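You operate a simulated robot arm through the tools that you are given. There is no shell and no other tool. Be economical: measure what you need, move in short steps, check, and stop when the job is done.

Carry out the task below with a simulated robot arm. There is one attempt and no reset: what you move stays moved.

TASK
The red hose is cracked: fit the grey hose in its place.
Fine: shut the red valve first; stand the red hose on the washer end of the low cabinet's top; open the valve again once the grey hose is on.

The check looks at the end state, three seconds after you hand in, the way a careful person would. Anything else that was tipped, shoved, dropped, spilled or broken makes it a failure.

THE ROBOT
A 6-joint arm with a two-finger parallel gripper, fixed in place. Base frame: the origin is at the foot of the arm, x ahead of it, y to its left, z up; the work surface is at about z = 935. Lengths are in mm, angles in degrees, forces in N, time in s.
With the tool pointing down near the work surface it reaches from about 220 to 620 mm from the base axis. Its first joint turns from -66.0 to 66.0 degrees. Payload 2.7 kg.
The tool frame sits at the grasp point between the pads (the TCP): z along the fingers, y along the line on which they close. The tips reach 23 mm beyond it. Largest opening 94 mm; finger width 38, thickness 10; the body of the gripper, 54 by 96 mm, starts 39 mm behind the TCP.
Orientation is that of the tool frame in the base frame, as [roll, pitch, yaw] about the fixed x, y, z axes, in that order (R = Rz(yaw) Ry(pitch) Rx(roll)). With the fingers straight down and closing along the base's y, the tool's x points along the base's -x, its y along +y and its z along -z.

THE INTERFACE
- The arm moves only by the tool play_rows. Its argument "increments" is a list of rows, each a list of 7 numbers: the shift along the tool's x, y, z in units of 20 mm (1.0 is 20 mm), then the turn, a rotation vector about the tool's x, y, z in units of 8 degrees (1.0 is 8 degrees), then the opening, from 0 (shut) to 1 (fully open). In form: [[dx, dy, dz, wx, wy, wz, jaw], ...]. A call has 1 to 20 rows; each row shifts and turns the commanded pose from where the row before left it, along the tool's axes as they then stand. A call with a number of a shift or a turn outside -1 to 1 is refused whole. A row lasts 0.2 s, in which the tool goes at most 50 mm and 8.6 degrees; a call with a longer step from one row to the next is refused whole, and so is a gripper value outside its range. A pose out of reach is approached as far as the arm can. The call stops where the force on the tool passes 40 N (or 10 N more than at its start, if that is more) or the arm is blocked; 0.2 s more then pass. Each finger travels about 45 mm/s and halts on what it meets, pressing with about 40 N; the grip force reading is that of the motor and also rises with nothing between the fingers. The clock runs only during rows and for 0.2 s after the last one: add rows that do not move to give the fingers time. It gives the time, the measured TCP pose, the force on the tool (base axes), the opening and the grip force at its end, in the units of the frame above (readings bear some noise).
- Cameras (640 x 400 px; columns grow to the right, rows downward): "scene" is fixed at [78, -429.3, 1419.7]; the picture's right is [0.76, -0.65, 0.00], its down [-0.27, -0.32, -0.91] and it looks along [0.59, 0.69, -0.42] (base axes); focal length 348 px, centre (320, 200). "wrist" rides on the gripper at [86, 16, -75] in the tool frame; the picture's right is [-0.18, 0.98, 0.00], its down [-0.58, -0.11, -0.81] and it looks along [-0.79, -0.15, 0.59] (tool axes); focal length 243 px, centre (320, 200). There is no depth. A picture from a camera that has moved, and an enlarged one, comes with that camera's place and axes in the base frame and with its lens.
- grab_frame(camera): a new picture of that camera. It takes no simulated time.
- enlarge(camera, box): a new picture of the part [left, top, right, bottom] of that camera's present view, enlarged. It takes no simulated time.
- hand_in(): hands the job in; it is judged then, once.

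Go step by step. Nothing tells you positions but the pictures and the camera data: compare them with the known pose of the tool, close in by small moves and look again before you grip or let go. The budget is 120 turns and 84 pictures, counting those below and the enlarged ones. Unless the task says otherwise, let go and move clear before handing in, and close with one line.

The tools are called after "Request:" by a JSON object that holds its "method" and its "body". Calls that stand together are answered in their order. play_rows: Moves the arm, as the interface text tells. Its arguments: {"type":"object","properties":{"increments":{"type":"array","items":{"type":"array","items":{"type":"number"}}}},"required":["increments"]} The other tools are called the same way: grab_frame (camera) takes a picture; enlarge (camera, box) takes an enlarged picture of a part of a camera's view; hand_in () hands the job in.

At the start:

```text
time_s: 0.0
ee_pos: [373.9, 11.9, 1295.0]
orientation: [179.8, 0.1, -179.8]
contact_force: [-0.1, 0.2, -0.6]
opening: 94.0
grasp_force: 0.1
```

scene: 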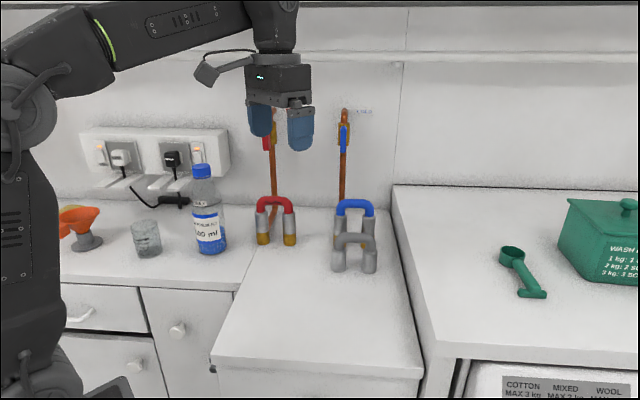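
wrist: 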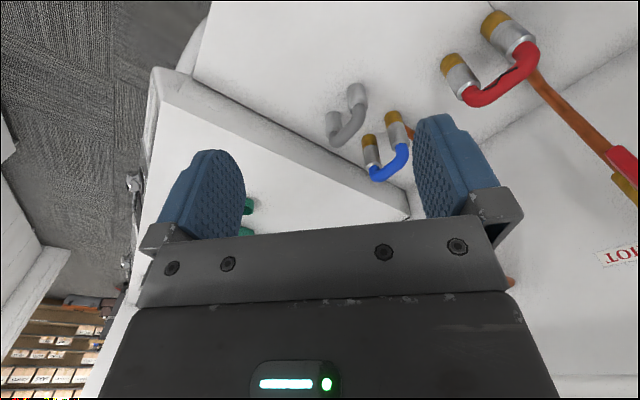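

I see U-shaped hoses (red, blue, grey) on the low cabinet and two valves on the wall. I'll look closer first.

Request:
{"method": "enlarge", "body": {"camera": "scene", "box": [220, 90, 420, 290]}}

Request:
{"method": "enlarge", "body": {"camera": "wrist", "box": [320, 0, 640, 200]}}

Request:
{"method": "enlarge", "body": {"camera": "scene", "box": [220, 90, 380, 190]}}

```text
2.00 times, centred on (320, 190) of scene
camera zoom: at [78.0, -429.3, 1419.7], right [0.76, -0.65, 0.0], down [-0.27, -0.32, -0.91], along [0.59, 0.69, -0.42], focal length 696 px, centre (320, 220)
```

zoom: 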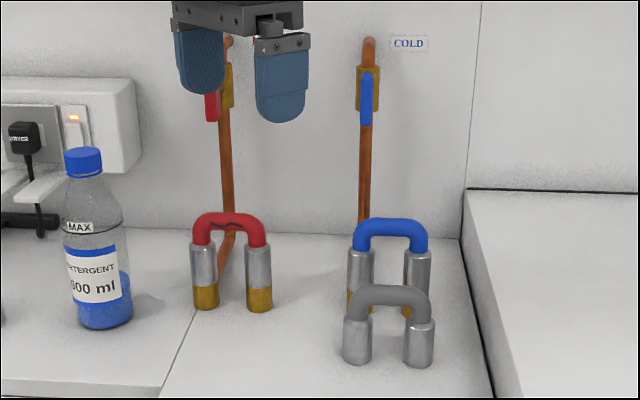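

```text
2.00 times, centred on (480, 100) of wrist
camera zoom: at [288.0, 28.0, 1371.3], right [0.18, 0.98, 0.0], down [0.58, -0.11, 0.81], along [0.79, -0.15, -0.59], focal length 485 px, centre (0, 400)
```

zoom: 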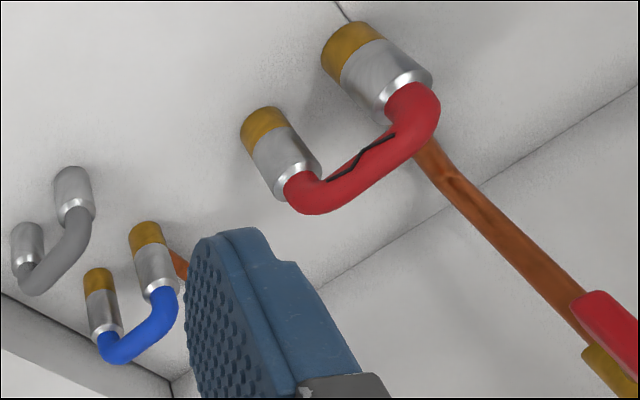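

```text
4.00 times, centred on (300, 140) of scene
camera zoom: at [78.0, -429.3, 1419.7], right [0.76, -0.65, 0.0], down [-0.27, -0.32, -0.91], along [0.59, 0.69, -0.42], focal length 1393 px, centre (400, 440)
```

zoom: 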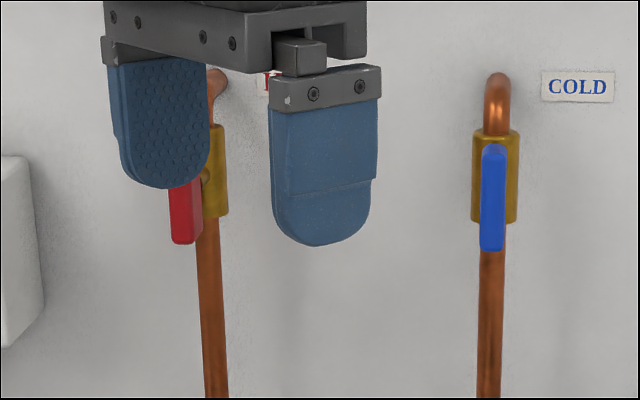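

Objects sit about 45° to the base, with the wall running along (0.73,-0.69). I'll yaw the tool to face the wall and look at the red valve.

Request:
{"method": "play_rows", "body": {"increments": [[0.3, 0, 0, 0, 0, -0.97, 1], [0.3, 0, 0, 0, 0, -0.97, 1], [0.3, 0, 0, 0, 0, -0.97, 1], [0.3, 0, 0, 0, 0, -0.97, 1], [0.3, 0, 0, 0, 0, -0.97, 1], [0.3, 0, 0, 0, 0, -0.97, 1], [0, 0, 0, 0, 0, 0, 1]]}}

Request:
{"method": "grab_frame", "body": {"camera": "wrist"}}

Request:
{"method": "enlarge", "body": {"camera": "scene", "box": [220, 90, 380, 190]}}

```text
time_s: 1.6
ee_pos: [341.0, -1.1, 1294.7]
orientation: [-180.0, 0.0, -133.3]
contact_force: [-0.6, 0.1, 0.5]
opening: 94.1
grasp_force: 0.0
```

```text
78 pictures are left
camera wrist: at [269.7, -52.7, 1371.0], right [-0.59, 0.81, 0.0], down [0.48, 0.35, 0.81], along [0.65, 0.48, -0.59], focal length 243 px, centre (320, 200)
```

wrist: 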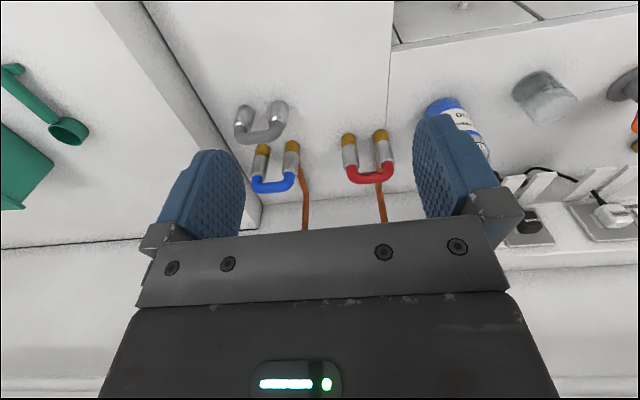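

```text
4.00 times, centred on (300, 140) of scene
camera zoom: at [77.9, -429.3, 1419.7], right [0.76, -0.65, 0.0], down [-0.27, -0.32, -0.91], along [0.59, 0.69, -0.42], focal length 1393 px, centre (400, 440)
```

zoom: 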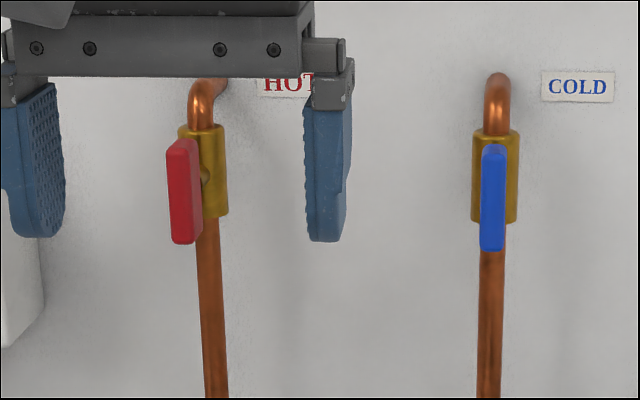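

The red lever hangs parallel to its pipe (open), around (540,322,1190). I'll move closer, then pitch the tool toward the wall.

Request:
{"method": "play_rows", "body": {"increments": [[-1, 0.6, 0, 0, 0, 0, 0.6], [-1, 0.6, 0, 0, 0, 0, 0.6], [-1, 0.6, 0, 0, 0, 0, 0.6], [-1, 0.6, 0, 0, 0, 0, 0.6], [-1, 0.6, 0, 0, 0, 0, 0.6], [-1, 0.6, 0, 0, 0, 0, 0.6], [-1, 0.4, 0, 0, 0, 0, 0.6], [0, 0, 0, 0, 0, 0, 0.6]]}}

Request:
{"method": "play_rows", "body": {"increments": [[0, 0, 0, 0, -0.9375, 0, 0.6], [0, 0, 0, 0, -0.9375, 0, 0.6], [0, 0, 0, 0, -0.9375, 0, 0.6], [0, 0, 0, 0, -0.9375, 0, 0.6], [0, 0, 0, 0, -0.9375, 0, 0.6], [0, 0, 0, 0, -0.9375, 0, 0.6], [0, 0, 0, 0, -0.9375, 0, 0.6], [0, 0, 0, 0, -0.9375, 0, 0.6], [0, 0, 0, 0, 0, 0, 0.6]]}}

Request:
{"method": "grab_frame", "body": {"camera": "wrist"}}

Request:
{"method": "grab_frame", "body": {"camera": "scene"}}

```text
time_s: 3.4
ee_pos: [379.5, 158.0, 1296.4]
orientation: [180.0, 0.0, -133.4]
contact_force: [0.1, 1.0, 0.8]
opening: 56.3
grasp_force: 0.0
```

```text
time_s: 5.4
ee_pos: [379.2, 155.9, 1294.9]
orientation: [180.0, 60.2, -133.4]
contact_force: [0.1, 0.0, 0.4]
opening: 56.5
grasp_force: 0.0
```

```text
76 pictures are left
camera wrist: at [294.1, 89.7, 1258.4], right [-0.65, 0.74, 0.16], down [-0.2, -0.37, 0.91], along [0.73, 0.56, 0.39], focal length 243 px, centre (320, 200)
```

wrist: 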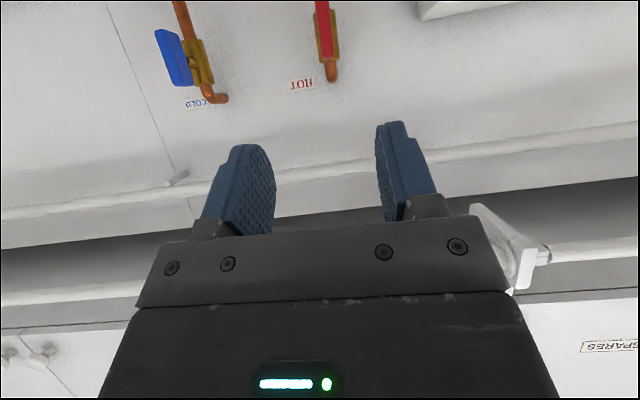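

```text
75 pictures are left
```

scene: 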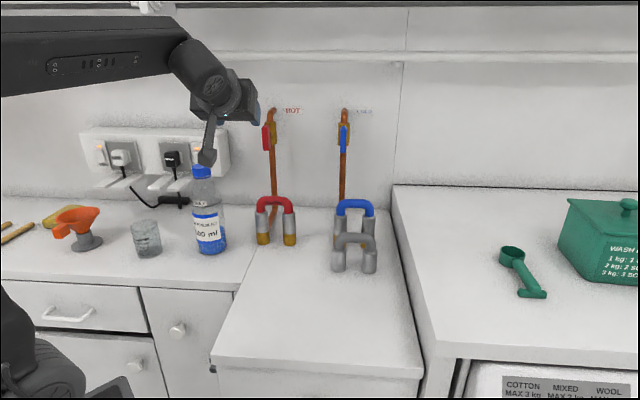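

The lever is roughly in line with the gripper. I'll finish pitching to horizontal and lower to the lever's height.

Request:
{"method": "play_rows", "body": {"increments": [[0, 0, 0, 0, -0.9375, 0, 0.6], [0, 0, 0, 0, -0.9375, 0, 0.6], [0, 0, 0, 0, -0.9375, 0, 0.6], [0, 0, 0, 0, -0.9375, 0, 0.6], [1, 0, 0, 0, 0, 0, 0.6], [1, 0, 0, 0, 0, 0, 0.6], [1, 0, 0, 0, 0, 0, 0.6], [1, 0, 0, 0, 0, 0, 0.6], [0.5, 0, 0, 0, 0, 0, 0.6], [0, 0, 0, 0, 0, 0, 0.6]]}}

Request:
{"method": "grab_frame", "body": {"camera": "wrist"}}

Request:
{"method": "grab_frame", "body": {"camera": "scene"}}

```text
time_s: 7.6
ee_pos: [380.7, 157.6, 1204.9]
orientation: [-3.6, 89.9, 43.0]
contact_force: [0.5, -0.6, 0.1]
opening: 56.2
grasp_force: 0.1
```

```text
74 pictures are left
camera wrist: at [316.9, 114.2, 1119.6], right [-0.71, 0.67, 0.18], down [-0.48, -0.66, 0.58], along [0.51, 0.33, 0.79], focal length 243 px, centre (320, 200)
```

wrist: 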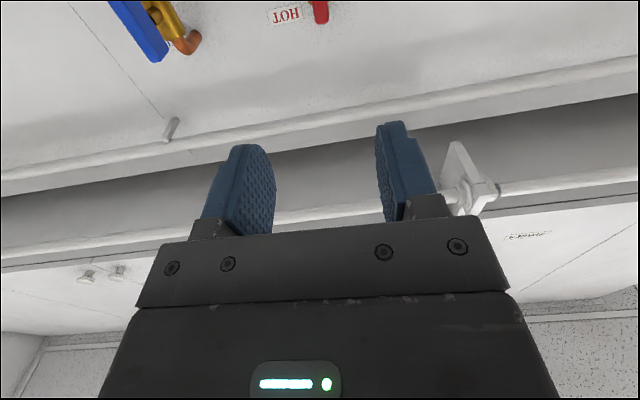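

```text
73 pictures are left
```

scene: 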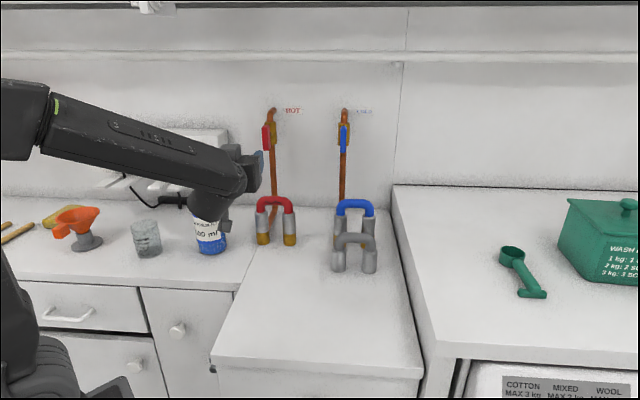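

Lever centre triangulates to about (542,327,1191) with a large standoff from the pipe. I'll lower 14 mm and advance 170 mm, then check.

Request:
{"method": "play_rows", "body": {"increments": [[0.7, 0, 0, 0, 0, 0, 0.6], [0, 0, 1, 0, 0, 0, 0.6], [0, 0, 1, 0, 0, 0, 0.6], [0, 0, 1, 0, 0, 0, 0.6], [0, 0, 1, 0, 0, 0, 0.6], [0, 0, 1, 0, 0, 0, 0.6], [0, 0, 1, 0, 0, 0, 0.6], [0, 0, 1, 0, 0, 0, 0.6], [0, 0, 1, 0, 0, 0, 0.6], [0, 0, 0.5, 0, 0, 0, 0.6], [0, 0, 0, 0, 0, 0, 0.6]]}}

Request:
{"method": "enlarge", "body": {"camera": "scene", "box": [200, 90, 360, 190]}}

Request:
{"method": "grab_frame", "body": {"camera": "wrist"}}

Request:
{"method": "grab_frame", "body": {"camera": "scene"}}

```text
time_s: 10.0
ee_pos: [497.1, 281.6, 1192.8]
orientation: [2.4, 89.9, 48.9]
contact_force: [-0.7, 0.0, 0.9]
opening: 56.3
grasp_force: 0.0
```

```text
4.00 times, centred on (280, 140) of scene
camera zoom: at [78.0, -429.3, 1419.7], right [0.76, -0.65, 0.0], down [-0.27, -0.32, -0.91], along [0.59, 0.69, -0.42], focal length 1393 px, centre (480, 440)
```

zoom: 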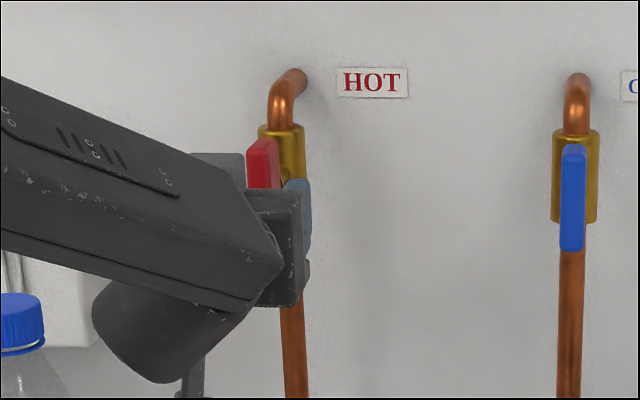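

```text
71 pictures are left
camera wrist: at [434.0, 237.9, 1107.3], right [-0.71, 0.67, 0.18], down [-0.48, -0.66, 0.58], along [0.51, 0.33, 0.79], focal length 243 px, centre (320, 200)
```

wrist: 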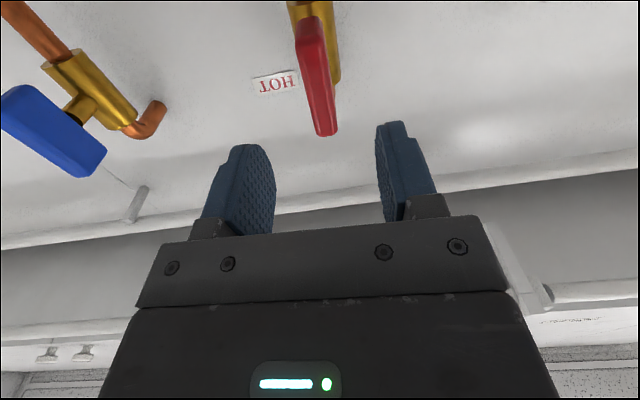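

```text
70 pictures are left
```

scene: 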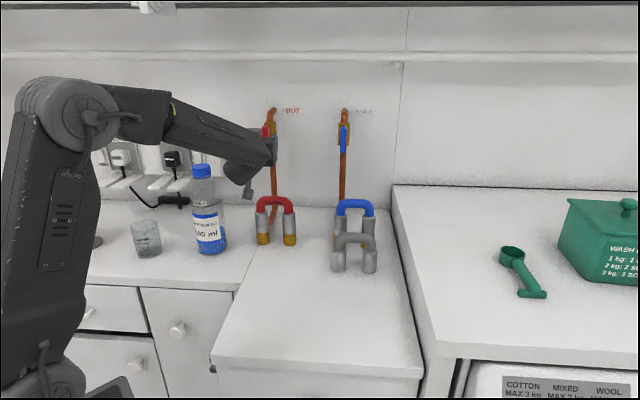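

The lever sits between the fingers' lines. I'll advance 60 mm so the lever is within the pads, then check before closing.

Request:
{"method": "play_rows", "body": {"increments": [[0, 0, 1, 0, 0, 0, 0.6], [0, 0, 1, 0, 0, 0, 0.6], [0.1, 0, 0.9, 0, 0, 0, 0.6], [0, 0, 0, 0, 0, 0, 0.6]]}}

Request:
{"method": "grab_frame", "body": {"camera": "wrist"}}

Request:
{"method": "enlarge", "body": {"camera": "scene", "box": [220, 90, 380, 190]}}

```text
time_s: 11.0
ee_pos: [536.2, 323.1, 1191.7]
orientation: [3.4, 89.9, 49.8]
contact_force: [0.9, -0.3, 0.2]
opening: 56.1
grasp_force: 0.1
```

```text
69 pictures are left
camera wrist: at [473.5, 281.2, 1105.8], right [-0.71, 0.67, 0.18], down [-0.48, -0.66, 0.58], along [0.51, 0.33, 0.79], focal length 243 px, centre (320, 200)
```

wrist: 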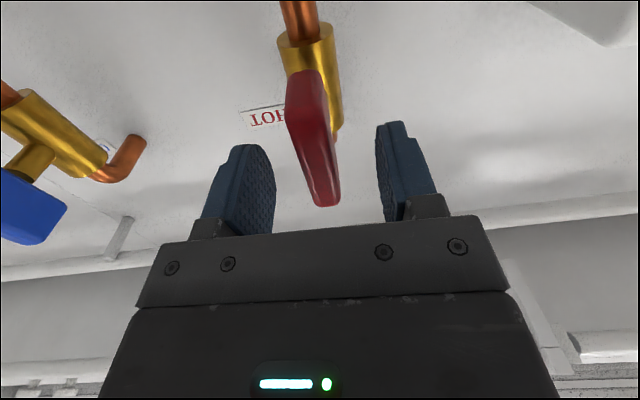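

```text
4.00 times, centred on (300, 140) of scene
camera zoom: at [78.0, -429.3, 1419.7], right [0.76, -0.65, 0.0], down [-0.27, -0.32, -0.91], along [0.59, 0.69, -0.42], focal length 1393 px, centre (400, 440)
```

zoom: 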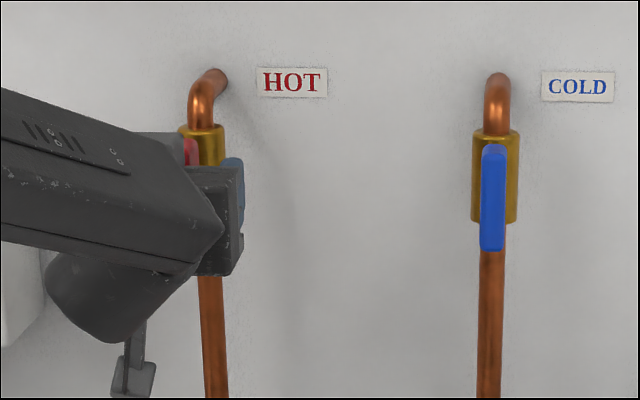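

The lever is between the pads; closing on it now.

Request:
{"method": "play_rows", "body": {"increments": [[0.2, 0, 0, 0, 0, 0, 0.4], [0, 0, 0, 0, 0, 0, 0.2], [0, 0, 0, 0, 0, 0, 0.1], [0, 0, 0, 0, 0, 0, 0.1], [0, 0, 0, 0, 0, 0, 0.1]]}}

Request:
{"method": "grab_frame", "body": {"camera": "wrist"}}

```text
time_s: 12.2
ee_pos: [536.1, 323.4, 1187.4]
orientation: [1.5, 89.9, 48.2]
contact_force: [0.1, 0.8, -1.1]
opening: 16.3
grasp_force: 45.1
```

```text
67 pictures are left
camera wrist: at [473.4, 280.9, 1101.8], right [-0.71, 0.68, 0.18], down [-0.48, -0.66, 0.58], along [0.51, 0.33, 0.79], focal length 243 px, centre (320, 200)
```

wrist: 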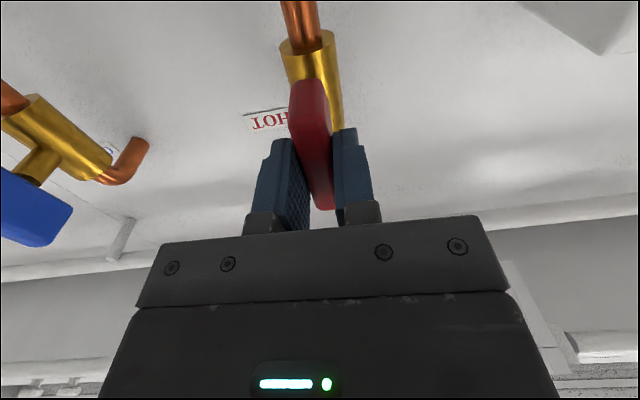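

Gripped at 16 mm. I'll try turning it 24° so the camera swings away from the bottle.

Request:
{"method": "play_rows", "body": {"increments": [[0, 0, 0, 0, 0, -0.7, 0.1], [0, 0, 0, 0, 0, -0.7, 0.1], [0, 0, 0, 0, 0, -0.8, 0.1], [0, 0, 0, 0, 0, -0.8, 0.1]]}}

Request:
{"method": "grab_frame", "body": {"camera": "wrist"}}

```text
time_s: 13.2
ee_pos: [536.2, 322.6, 1185.8]
orientation: [-89.6, 66.5, -43.0]
contact_force: [-8.0, 4.0, 2.3]
opening: 31.6
grasp_force: 45.0
```

```text
66 pictures are left
camera wrist: at [499.4, 256.1, 1102.0], right [-0.71, 0.67, -0.22], down [-0.65, -0.5, 0.57], along [0.27, 0.55, 0.79], focal length 243 px, centre (320, 200)
```

wrist: 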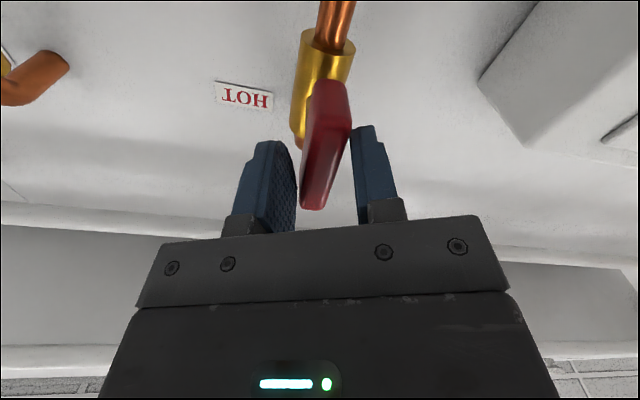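

The lever didn't follow (stop on that side; the jaws only wedged open). I'll turn back and go the other way.

Request:
{"method": "play_rows", "body": {"increments": [[0, 0, 0, 0, 0, 0.8, 0.1], [0, 0, 0, 0, 0, 0.8, 0.1], [0, 0, 0, 0, 0, 0.7, 0.1], [0, 0, 0, 0, 0, 0.7, 0.1], [0, 0, 0, 0, 0, 0, 0.1], [0, 0, 0, 0, 0, 0.7, 0.1], [0, 0, 0, 0, 0, 0.7, 0.1], [0, 0, 0, 0, 0, 0.8, 0.1], [0, 0, 0, 0, 0, 0.8, 0.1]]}}

Request:
{"method": "grab_frame", "body": {"camera": "wrist"}}

Request:
{"method": "enlarge", "body": {"camera": "scene", "box": [180, 90, 340, 190]}}

```text
time_s: 15.2
ee_pos: [536.6, 322.6, 1185.5]
orientation: [89.8, 65.9, 136.5]
contact_force: [-9.4, 6.4, -6.6]
opening: 16.3
grasp_force: 45.0
```

```text
65 pictures are left
camera wrist: at [448.8, 303.8, 1114.7], right [-0.6, 0.56, 0.57], down [-0.31, -0.82, 0.49], along [0.74, 0.11, 0.66], focal length 243 px, centre (320, 200)
```

wrist: 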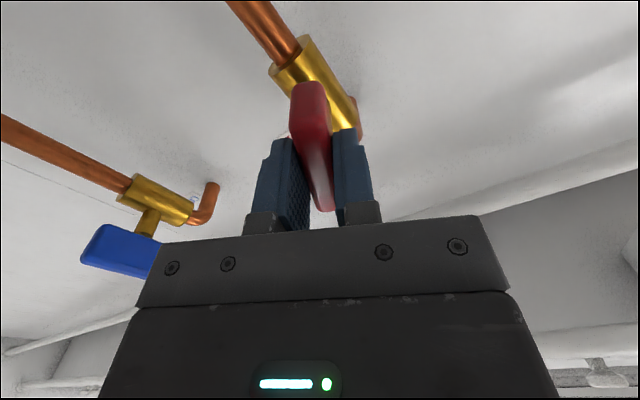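

```text
4.00 times, centred on (260, 140) of scene
camera zoom: at [77.7, -429.1, 1419.8], right [0.76, -0.65, 0.0], down [-0.27, -0.32, -0.91], along [0.59, 0.69, -0.42], focal length 1393 px, centre (560, 440)
```

zoom: 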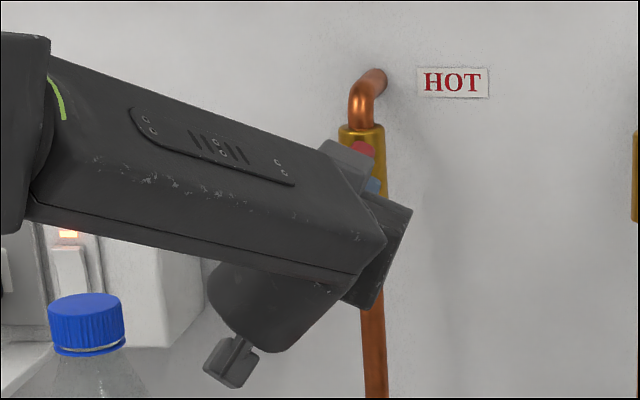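

The lever follows the tool in this direction. I'll continue in steps while watching the camera's clearance to the bottle.

Request:
{"method": "play_rows", "body": {"increments": [[0, 0, 0, 0, 0, 0.75, 0.1], [0, 0, 0, 0, 0, 0.75, 0.1], [0, 0, 0, 0, 0, 0.75, 0.1], [0, 0, 0, 0, 0, 0.75, 0.1], [0, 0, 0, 0, 0, 0.75, 0.1]]}}

Request:
{"method": "grab_frame", "body": {"camera": "wrist"}}

Request:
{"method": "enlarge", "body": {"camera": "scene", "box": [180, 90, 340, 190]}}

```text
time_s: 16.4
ee_pos: [536.3, 323.6, 1186.7]
orientation: [90.0, 35.9, 136.6]
contact_force: [-1.9, 8.6, -8.7]
opening: 16.2
grasp_force: 44.8
```

```text
63 pictures are left
camera wrist: at [427.5, 323.8, 1149.6], right [-0.31, 0.29, 0.9], down [-0.17, -0.95, 0.25], along [0.94, -0.07, 0.34], focal length 243 px, centre (320, 200)
```

wrist: 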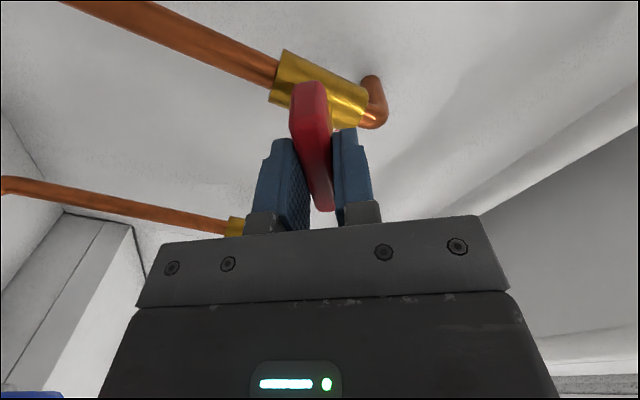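

```text
4.00 times, centred on (260, 140) of scene
camera zoom: at [78.1, -428.9, 1419.8], right [0.76, -0.65, 0.0], down [-0.27, -0.32, -0.91], along [0.59, 0.69, -0.42], focal length 1393 px, centre (560, 440)
```

zoom: 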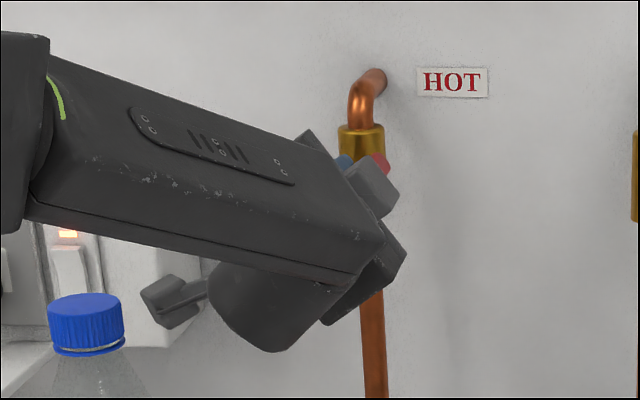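

Request:
{"method": "play_rows", "body": {"increments": [[0, 0, 0, 0, 0, 0.75, 0.1], [0, 0, 0, 0, 0, 0.75, 0.1], [0, 0, 0, 0, 0, 0.75, 0.1], [0, 0, 0, 0, 0, 0.75, 0.1], [0, 0, 0, 0, 0, 0.75, 0.1], [0, 0, 0, 0, 0, 0.75, 0.1], [0, 0, 0, 0, 0, 0, 0.1]]}}

Request:
{"method": "grab_frame", "body": {"camera": "wrist"}}

Request:
{"method": "enlarge", "body": {"camera": "scene", "box": [180, 90, 340, 190]}}

```text
time_s: 18.0
ee_pos: [536.5, 323.1, 1184.8]
orientation: [89.9, -0.1, 136.6]
contact_force: [7.9, 9.0, -15.2]
opening: 15.9
grasp_force: 44.8
```

```text
61 pictures are left
camera wrist: at [422.6, 328.2, 1203.1], right [0.14, -0.13, 0.98], down [-0.13, -0.99, -0.11], along [0.98, -0.11, -0.15], focal length 243 px, centre (320, 200)
```

wrist: 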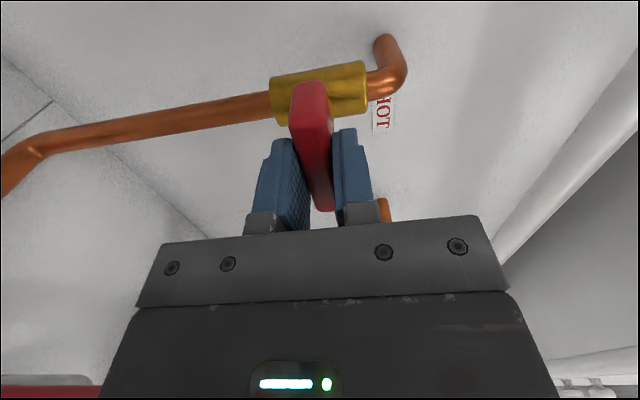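

```text
4.00 times, centred on (260, 140) of scene
camera zoom: at [78.5, -428.8, 1419.8], right [0.76, -0.65, 0.0], down [-0.27, -0.32, -0.91], along [0.59, 0.69, -0.42], focal length 1393 px, centre (560, 440)
```

zoom: 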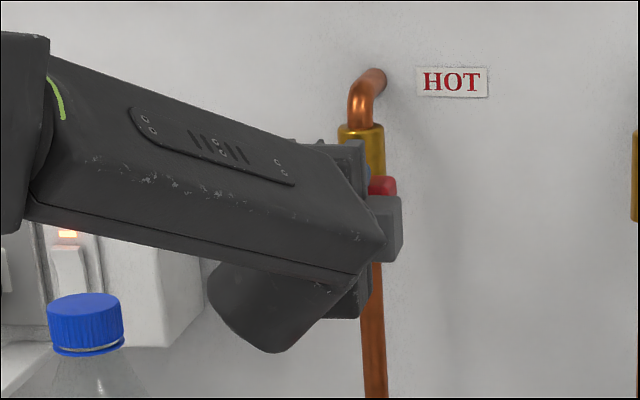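

The lever is now crosswise (shut). I'll nudge it a few degrees to be sure it's at the stop, release, back off, and rotate back.

Request:
{"method": "play_rows", "body": {"increments": [[0, 0, 0, 0, 0, 0.3, 0.1], [0, 0, 0, 0, 0, 0, 0.1], [0, 0, 0, 0, 0, 0, 0.3], [0, 0, 0, 0, 0, 0, 0.5], [0, 0, 0, 0, 0, 0, 0.6], [0, 0, 0, 0, 0, 0, 0.6], [0, 0, -1, 0, 0, 0, 0.6], [0, 0, -1, 0, 0, 0, 0.6], [-0.5, 0.3, -0.2, 0, 0, 0, 0.6], [-1, 0.7, 0, 0, 0, 0, 0.6], [0, 0, 0, 0, 0, -0.3, 0.6]]}}

Request:
{"method": "enlarge", "body": {"camera": "scene", "box": [180, 90, 340, 190]}}

Request:
{"method": "grab_frame", "body": {"camera": "wrist"}}

```text
time_s: 20.4
ee_pos: [529.2, 269.9, 1204.9]
orientation: [89.9, 0.0, 136.6]
contact_force: [0.3, -0.2, 0.1]
opening: 56.6
grasp_force: 0.0
```

```text
4.00 times, centred on (260, 140) of scene
camera zoom: at [77.9, -429.3, 1419.7], right [0.76, -0.65, 0.0], down [-0.27, -0.32, -0.91], along [0.59, 0.69, -0.42], focal length 1393 px, centre (560, 440)
```

zoom: 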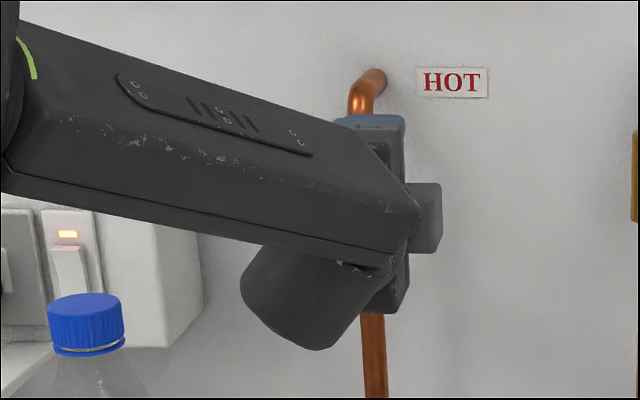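

```text
58 pictures are left
camera wrist: at [414.2, 274.9, 1222.6], right [0.13, -0.13, 0.98], down [-0.13, -0.99, -0.11], along [0.98, -0.11, -0.15], focal length 243 px, centre (320, 200)
```

wrist: 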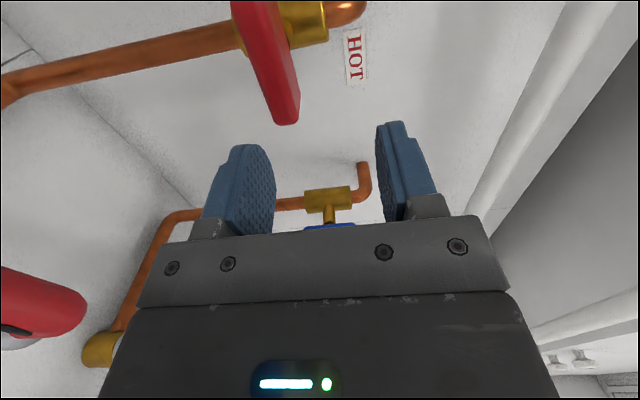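

Valve looks shut. Now I back off while rolling the tool back, then raise.

Request:
{"method": "play_rows", "body": {"increments": [[0, 0, -1, 0, 0, -0.9375, 0.6], [0, 0, -1, 0, 0, -0.9375, 0.6], [0, 0, -1, 0, 0, -0.9375, 0.6], [0, 0, -1, 0, 0, -0.9375, 0.6], [0, 0, -1, 0, 0, -0.9375, 0.6], [0, 0, -1, 0, 0, -0.9375, 0.6], [0, 0, -1, 0, 0, -0.9375, 0.6], [0, 0, -1, 0, 0, -0.9375, 0.6], [0, 0, 0, 0, 0, -0.9375, 0.6], [0, 0, 0, 0, 0, -0.9375, 0.6], [0, 0, 0, 0, 0, -0.9375, 0.6], [0, 0, 0, 0, 0, -0.9375, 0.6], [-1, 0, 0, 0, 0, 0, 0.6], [-1, 0, 0, 0, 0, 0, 0.6], [-1, 0, 0, 0, 0, 0, 0.6], [0, 0, 0, 0, 0, 0, 0.6]]}}

Request:
{"method": "play_rows", "body": {"increments": [[0, 0, 0, 0, 0.9375, 0, 0.5], [0, 0, 0, 0, 0.9375, 0, 0.5], [0, 0, 0, 0, 0.9375, 0, 0.5], [0, 0, 0, 0, 0.9375, 0, 0.5], [0, 0, 0, 0, 0.9375, 0, 0.5], [0, 0, 0, 0, 0.9375, 0, 0.5], [0, 0, 0, 0, 0.9375, 0, 0.5], [0, 0, 0, 0, 0.9375, 0, 0.5], [0, 0, 0, 0, 0.9375, 0, 0.5], [0, 0, 0, 0, 0.9375, 0, 0.5], [0, 0, 0, 0, 0.9375, 0, 0.5], [0, 0, 0, 0, 0.9375, 0, 0.5], [0, 0, 0, 0, 0, 0, 0.5]]}}

Request:
{"method": "grab_frame", "body": {"camera": "wrist"}}

Request:
{"method": "grab_frame", "body": {"camera": "scene"}}

Request:
{"method": "enlarge", "body": {"camera": "scene", "box": [220, 90, 380, 190]}}

```text
time_s: 23.8
ee_pos: [418.7, 153.9, 1264.3]
orientation: [-6.1, 89.9, 40.4]
contact_force: [-0.5, 0.6, -0.2]
opening: 56.4
grasp_force: 0.1
```

```text
time_s: 26.6
ee_pos: [418.0, 153.1, 1265.5]
orientation: [179.9, 0.0, -133.3]
contact_force: [0.2, -0.5, -0.9]
opening: 46.9
grasp_force: 0.1
```

```text
57 pictures are left
camera wrist: at [346.8, 101.5, 1340.6], right [-0.59, 0.81, 0.0], down [0.48, 0.35, 0.81], along [0.65, 0.47, -0.59], focal length 243 px, centre (320, 200)
```

wrist: 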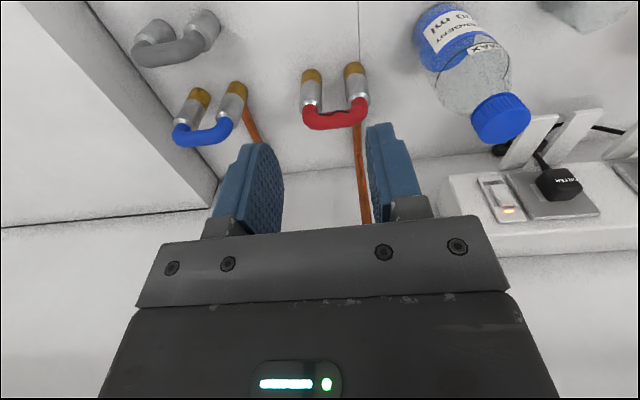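

```text
56 pictures are left
```

scene: 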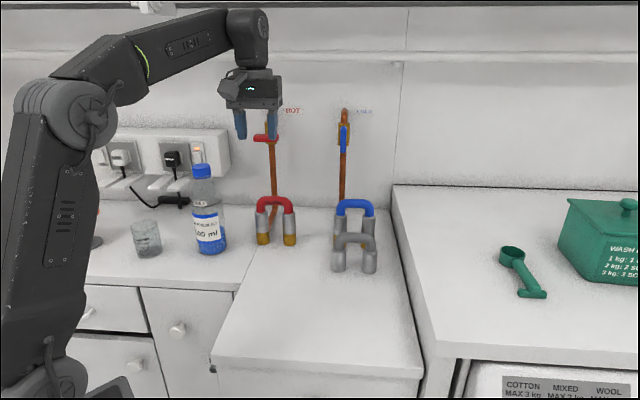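

```text
4.00 times, centred on (300, 140) of scene
camera zoom: at [78.0, -429.3, 1419.7], right [0.76, -0.65, 0.0], down [-0.27, -0.32, -0.91], along [0.59, 0.69, -0.42], focal length 1393 px, centre (400, 440)
```

zoom: 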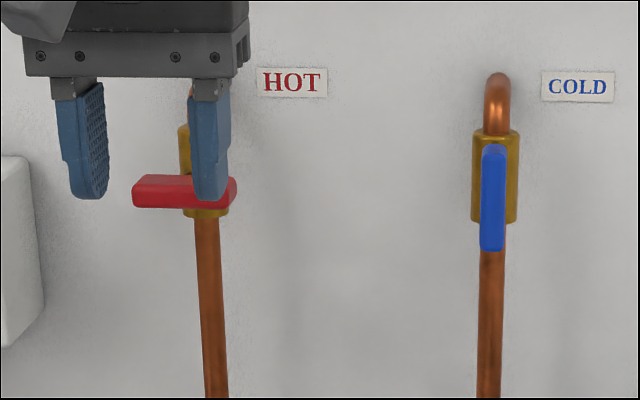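

Lever now horizontal — shut. Next I yaw 90° so the jaws close across the red hose and move above it (about (504,243)).

Request:
{"method": "play_rows", "body": {"increments": [[0, 0, 0, 0, 0, -0.9375, 0.5], [0, 0, 0, 0, 0, -0.9375, 0.5], [0, 0, 0, 0, 0, -0.9375, 0.5], [0, 0, 0, 0, 0, -0.9375, 0.5], [0, 0, 0, 0, 0, -0.9375, 0.5], [0, 0, 0, 0, 0, -0.9375, 0.5], [0, 0, 0, 0, 0, -0.9375, 0.5], [0, 0, 0, 0, 0, -0.9375, 0.5], [0, 0, 0, 0, 0, -0.9375, 0.5], [0, 0, 0, 0, 0, -0.9375, 0.5], [0, 0, 0, 0, 0, -0.9375, 0.5], [0, 0, 0, 0, 0, -0.9375, 0.5], [0, 0, 0, 0, 0, 0, 0.5]]}}

Request:
{"method": "play_rows", "body": {"increments": [[0, -0.9, 0.3, 0, 0, 0, 0.5], [0, -0.9, 0.8, 0, 0, 0, 0.5], [0, -0.9, 0.8, 0, 0, 0, 0.5], [0, -0.9, 0.8, 0, 0, 0, 0.5], [0, -0.9, 0.8, 0, 0, 0, 0.5], [0, -0.9, 0.8, 0, 0, 0, 0.5], [0, -0.8, 0.7, 0, 0, 0, 0.5], [0, 0, 0, 0, 0, 0, 0.5]]}}

Request:
{"method": "grab_frame", "body": {"camera": "wrist"}}

Request:
{"method": "grab_frame", "body": {"camera": "scene"}}

```text
time_s: 29.4
ee_pos: [419.0, 152.5, 1263.3]
orientation: [-179.9, 0.0, -43.2]
contact_force: [-0.2, -0.5, -0.1]
opening: 47.3
grasp_force: 0.1
```

```text
time_s: 31.2
ee_pos: [503.4, 243.8, 1164.3]
orientation: [-179.9, 0.0, -43.4]
contact_force: [0.5, 0.3, 0.4]
opening: 46.9
grasp_force: 0.1
```

```text
54 pictures are left
camera wrist: at [555.6, 173.3, 1239.8], right [-0.81, -0.59, 0.0], down [-0.35, 0.48, 0.81], along [-0.47, 0.65, -0.59], focal length 243 px, centre (320, 200)
```

wrist: 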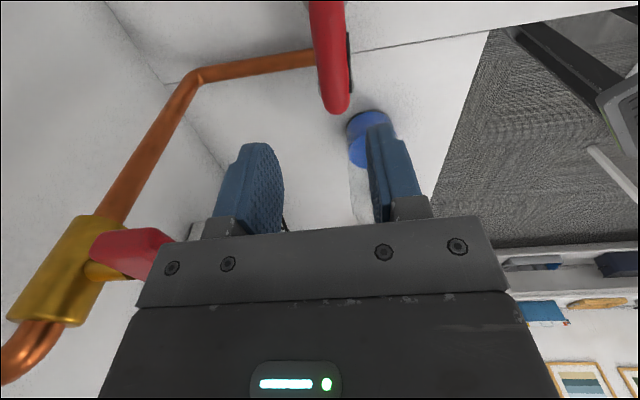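

```text
53 pictures are left
```

scene: 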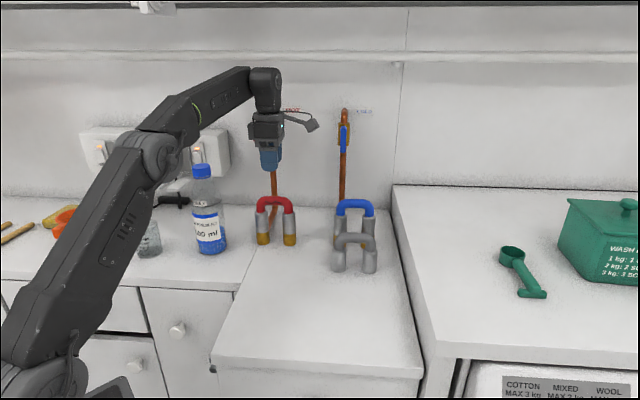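

The hose plane is at ~7 mm nearer than the TCP. I shift that, descend 66 mm and recheck.

Request:
{"method": "play_rows", "body": {"increments": [[0.1, 0.36, 0.3, 0, 0, 0, 0.5], [0, 0, 1, 0, 0, 0, 0.5], [0, 0, 1, 0, 0, 0, 0.5], [0, 0, 1, 0, 0, 0, 0.5], [0, 0, 0, 0, 0, 0, 0.5]]}}

Request:
{"method": "grab_frame", "body": {"camera": "wrist"}}

Request:
{"method": "enlarge", "body": {"camera": "scene", "box": [200, 130, 360, 230]}}

```text
time_s: 32.4
ee_pos: [500.7, 236.5, 1098.3]
orientation: [-179.8, 0.1, -43.4]
contact_force: [-0.1, 0.6, -0.1]
opening: 46.9
grasp_force: 0.0
```

```text
52 pictures are left
camera wrist: at [552.3, 165.6, 1174.5], right [-0.81, -0.59, 0.0], down [-0.35, 0.48, 0.81], along [-0.47, 0.65, -0.59], focal length 243 px, centre (320, 200)
```

wrist: 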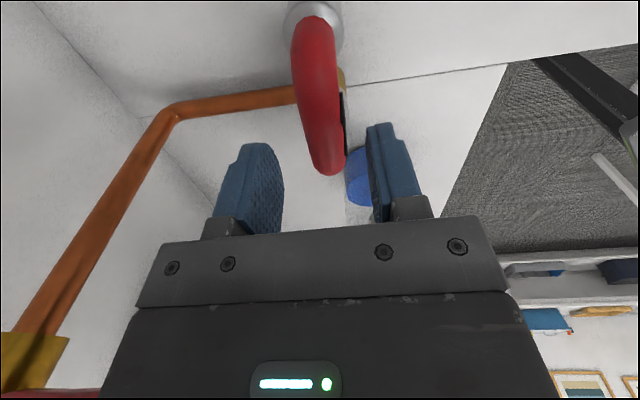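

```text
4.00 times, centred on (280, 180) of scene
camera zoom: at [78.0, -429.3, 1419.7], right [0.76, -0.65, 0.0], down [-0.27, -0.32, -0.91], along [0.59, 0.69, -0.42], focal length 1393 px, centre (480, 280)
```

zoom: 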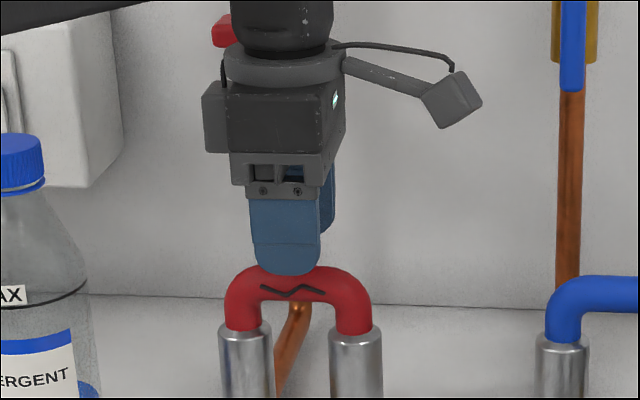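

Depth is aligned; a 5 mm shift right centres it. Descending to the crown and closing.

Request:
{"method": "play_rows", "body": {"increments": [[0.25, 0, 0.3, 0, 0, 0, 0.5], [0, 0, 1, 0, 0, 0, 0.5], [0, 0, 1, 0, 0, 0, 0.5], [0, 0, 0, 0, 0, 0, 0.5]]}}

Request:
{"method": "play_rows", "body": {"increments": [[0, 0, 0, 0, 0, 0, 0.3], [0, 0, 0, 0, 0, 0, 0.1], [0, 0, 0, 0, 0, 0, 0.1], [0, 0, 0, 0, 0, 0, 0.1], [0, 0, 0, 0, 0, 0, 0.1]]}}

Request:
{"method": "enlarge", "body": {"camera": "scene", "box": [200, 160, 360, 260]}}

Request:
{"method": "grab_frame", "body": {"camera": "wrist"}}

```text
time_s: 33.4
ee_pos: [504.3, 234.7, 1053.5]
orientation: [-179.9, 0.0, -43.4]
contact_force: [-0.2, -0.3, 0.5]
opening: 46.9
grasp_force: 0.0
```

```text
time_s: 34.6
ee_pos: [504.2, 233.6, 1052.1]
orientation: [180.0, -0.1, -43.3]
contact_force: [0.3, 0.5, -0.1]
opening: 23.2
grasp_force: 39.9
```

```text
4.00 times, centred on (280, 210) of scene
camera zoom: at [78.0, -429.3, 1419.7], right [0.76, -0.65, 0.0], down [-0.27, -0.32, -0.91], along [0.59, 0.69, -0.42], focal length 1393 px, centre (480, 160)
```

zoom: 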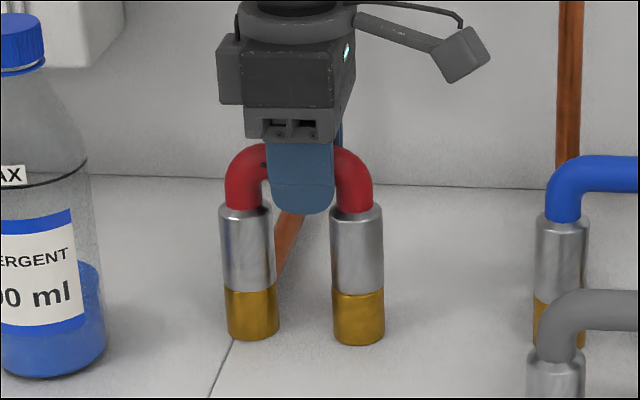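

```text
49 pictures are left
camera wrist: at [555.8, 162.7, 1129.3], right [-0.81, -0.59, 0.0], down [-0.35, 0.48, 0.81], along [-0.47, 0.65, -0.59], focal length 243 px, centre (320, 200)
```

wrist: 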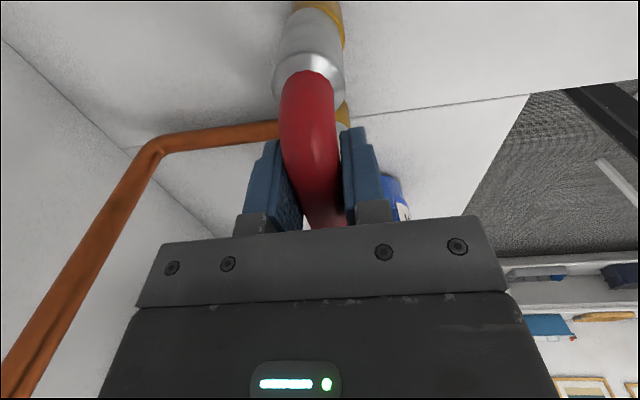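

Gripped (23 mm tube) at TCP (504.2,233.6,1052.1) — my reference for fitting the grey one. Lifting straight up.

Request:
{"method": "play_rows", "body": {"increments": [[0, 0, -0.4, 0, 0, 0, 0.1], [0, 0, -0.5, 0, 0, 0, 0.1], [0, 0, -0.5, 0, 0, 0, 0.1], [0, 0, -0.5, 0, 0, 0, 0.1], [0, 0, -0.5, 0, 0, 0, 0.1], [0, 0, -0.6, 0, 0, 0, 0.1], [0, 0, -1, 0, 0, 0, 0.1], [0, 0, -1, 0, 0, 0, 0.1], [0, 0, 0, 0, 0, 0, 0.1]]}}

Request:
{"method": "enlarge", "body": {"camera": "scene", "box": [200, 140, 360, 260]}}

Request:
{"method": "grab_frame", "body": {"camera": "wrist"}}

```text
time_s: 36.6
ee_pos: [504.5, 234.3, 1153.0]
orientation: [-179.9, 0.0, -43.3]
contact_force: [0.1, 0.1, -1.6]
opening: 23.0
grasp_force: 40.2
```

```text
3.33 times, centred on (280, 200) of scene
camera zoom: at [78.0, -429.3, 1419.7], right [0.76, -0.65, 0.0], down [-0.27, -0.32, -0.91], along [0.59, 0.69, -0.42], focal length 1161 px, centre (453, 200)
```

zoom: 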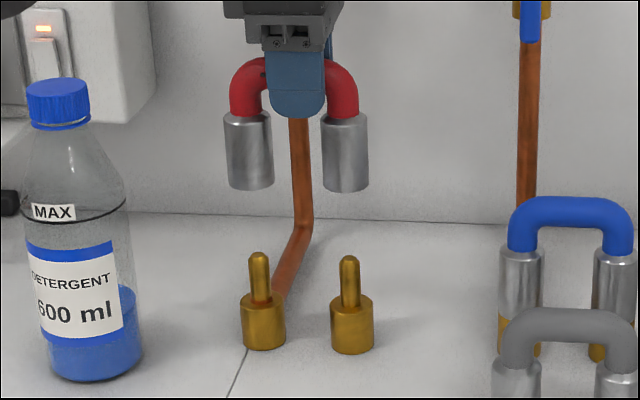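

```text
47 pictures are left
camera wrist: at [555.4, 163.0, 1228.9], right [-0.81, -0.59, 0.0], down [-0.35, 0.48, 0.81], along [-0.47, 0.65, -0.59], focal length 243 px, centre (320, 200)
```

wrist: 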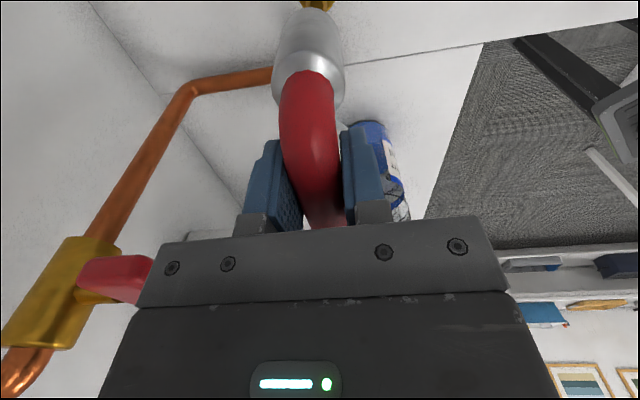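

The hose came off two brass stubs with upright pins (shoulders ≈ z 972, so hose bottom is ≈80 mm below the TCP). I carry it to a free spot near the washer, about (508,-80).

Request:
{"method": "play_rows", "body": {"increments": [[0, 0, -1, 0, 0, 0, 0.1], [0.91, 0.946, 0, 0, 0, 0, 0.1], [0.91, 0.946, 0, 0, 0, 0, 0.1], [0.91, 0.946, 0, 0, 0, 0, 0.1], [0.91, 0.946, 0, 0, 0, 0, 0.1], [0.91, 0.946, 0, 0, 0, 0, 0.1], [0.91, 0.946, 0, 0, 0, 0, 0.1], [0.91, 0.946, 0, 0, 0, 0, 0.1], [0.91, 0.946, 0, 0, 0, 0, 0.1], [0.91, 0.946, 0, 0, 0, 0, 0.1], [0.91, 0.946, 0, 0, 0, 0, 0.1], [0.91, 0.946, 0, 0, 0, 0, 0.1], [0.91, 0.946, 0, 0, 0, 0, 0.1], [0, 0, 0, 0, 0, 0, 0.1]]}}

Request:
{"method": "play_rows", "body": {"increments": [[0, 0, 1, 0, 0, 0, 0.1], [0, 0, 1, 0, 0, 0, 0.1], [0, 0, 1, 0, 0, 0, 0.1], [0, 0, 1, 0, 0, 0, 0.1], [0, 0, 1, 0, 0, 0, 0.1], [0, 0, 1, 0, 0, 0, 0.1], [0, 0, 0, 0, 0, 0, 0.1]]}}

Request:
{"method": "grab_frame", "body": {"camera": "scene"}}

Request:
{"method": "grab_frame", "body": {"camera": "wrist"}}

```text
time_s: 39.6
ee_pos: [506.8, -82.9, 1171.3]
orientation: [-179.9, 0.0, -43.4]
contact_force: [0.8, 0.2, -1.8]
opening: 23.3
grasp_force: 40.2
```

```text
time_s: 41.2
ee_pos: [506.4, -81.3, 1052.9]
orientation: [-179.8, -0.1, -43.3]
contact_force: [0.6, 0.4, -0.9]
opening: 23.1
grasp_force: 40.0
```

```text
46 pictures are left
```

scene: 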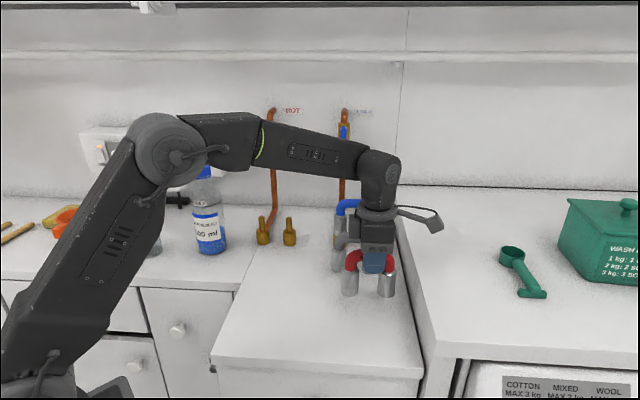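

```text
45 pictures are left
camera wrist: at [558.0, -152.7, 1127.8], right [-0.81, -0.59, 0.0], down [-0.35, 0.48, 0.81], along [-0.47, 0.65, -0.59], focal length 243 px, centre (320, 200)
```

wrist: 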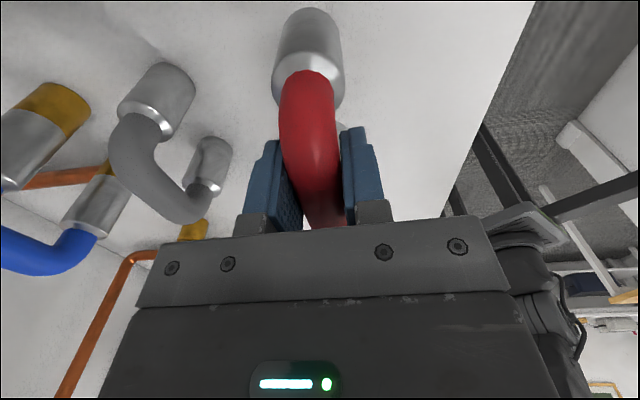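

Clear all around. Lowering gently toward contact.

Request:
{"method": "play_rows", "body": {"increments": [[0, 0, 0.8, 0, 0, 0, 0.1], [0, 0, 0.5, 0, 0, 0, 0.1], [0, 0, 0.2, 0, 0, 0, 0.1], [0, 0, 0, 0, 0, 0, 0.1]]}}

Request:
{"method": "enlarge", "body": {"camera": "scene", "box": [310, 220, 430, 310]}}

```text
time_s: 42.2
ee_pos: [507.4, -81.7, 1021.4]
orientation: [-179.8, -0.1, -43.4]
contact_force: [0.4, 0.9, -0.5]
opening: 23.0
grasp_force: 40.1
```

```text
4.44 times, centred on (370, 265) of scene
camera zoom: at [78.0, -429.3, 1419.7], right [0.76, -0.65, 0.0], down [-0.27, -0.32, -0.91], along [0.59, 0.69, -0.42], focal length 1548 px, centre (98, -89)
```

zoom: 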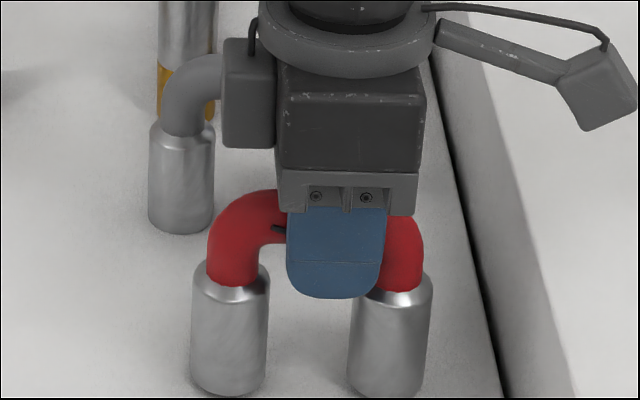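

Request:
{"method": "play_rows", "body": {"increments": [[0, 0, 0.1, 0, 0, 0, 0.1], [0, 0, 0.1, 0, 0, 0, 0.1], [0, 0, 0, 0, 0, 0, 0.1]]}}

```text
time_s: 43.0
ee_pos: [506.7, -81.5, 1018.5]
orientation: [-179.9, 0.0, -43.4]
contact_force: [-0.6, 0.2, -1.4]
opening: 23.6
grasp_force: 40.0
```

Request:
{"method": "play_rows", "body": {"increments": [[0, 0, 0.1, 0, 0, 0, 0.1], [0, 0, 0, 0, 0, 0, 0.1]]}}

Request:
{"method": "play_rows", "body": {"increments": [[0, 0, 0.1, 0, 0, 0, 0.1], [0, 0, 0, 0, 0, 0, 0.1]]}}

Request:
{"method": "play_rows", "body": {"increments": [[0, 0, 0.1, 0, 0, 0, 0.1], [0, 0, 0, 0, 0, 0, 0.1]]}}

```text
time_s: 43.6
ee_pos: [506.9, -80.5, 1016.8]
orientation: [-179.9, -0.1, -43.3]
contact_force: [-1.8, 0.7, 7.7]
opening: 23.2
grasp_force: 39.9
```

```text
time_s: 44.2
ee_pos: [506.6, -80.1, 1016.8]
orientation: [-179.8, -0.4, -43.4]
contact_force: [-9.5, 1.8, 27.1]
opening: 23.4
grasp_force: 39.7
```

```text
time_s: 44.8
ee_pos: [507.4, -81.2, 1015.5]
orientation: [-179.7, -0.4, -43.4]
contact_force: [-6.5, -1.5, 30.1]
opening: 23.3
grasp_force: 40.7
```

On the surface (contact at TCP z≈1017). Relieve the pressure, release, and rise.

Request:
{"method": "play_rows", "body": {"increments": [[0, 0, -0.2, 0, 0, 0, 0.1], [0, 0, 0, 0, 0, 0, 0.25], [0, 0, 0, 0, 0, 0, 0.4], [0, 0, 0, 0, 0, 0, 0.5], [0, 0, 0, 0, 0, 0, 0.5], [0, 0, -0.5, 0, 0, 0, 0.5], [0, 0, -1, 0, 0, 0, 0.5], [0, 0, -1, 0, 0, 0, 0.5], [0, 0, -1, 0, 0, 0, 0.5], [0, 0, -1, 0, 0, 0, 0.5], [0, 0, 0, 0, 0, 0, 0.5]]}}

Request:
{"method": "grab_frame", "body": {"camera": "wrist"}}

Request:
{"method": "enlarge", "body": {"camera": "scene", "box": [310, 190, 430, 310]}}

```text
time_s: 47.2
ee_pos: [506.5, -82.7, 1107.7]
orientation: [-179.9, -0.1, -43.4]
contact_force: [0.5, -0.2, 0.4]
opening: 47.2
grasp_force: 0.0
```

```text
43 pictures are left
camera wrist: at [558.7, -153.6, 1183.7], right [-0.81, -0.59, 0.0], down [-0.35, 0.48, 0.81], along [-0.47, 0.65, -0.59], focal length 243 px, centre (320, 200)
```

wrist: 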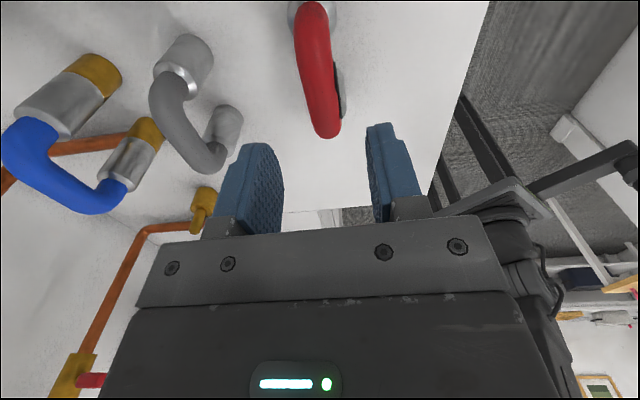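

```text
3.33 times, centred on (370, 250) of scene
camera zoom: at [78.0, -429.3, 1419.7], right [0.76, -0.65, 0.0], down [-0.27, -0.32, -0.91], along [0.59, 0.69, -0.42], focal length 1161 px, centre (153, 33)
```

zoom: 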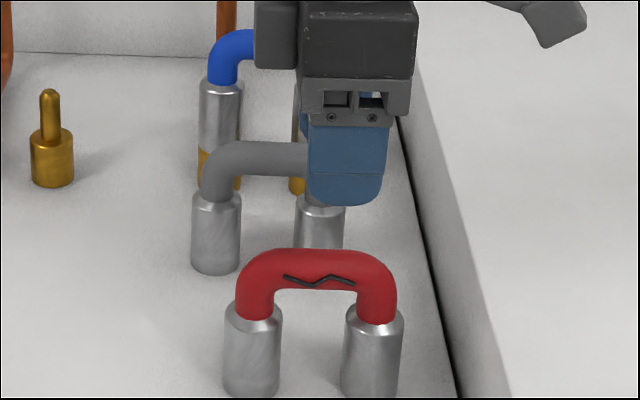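

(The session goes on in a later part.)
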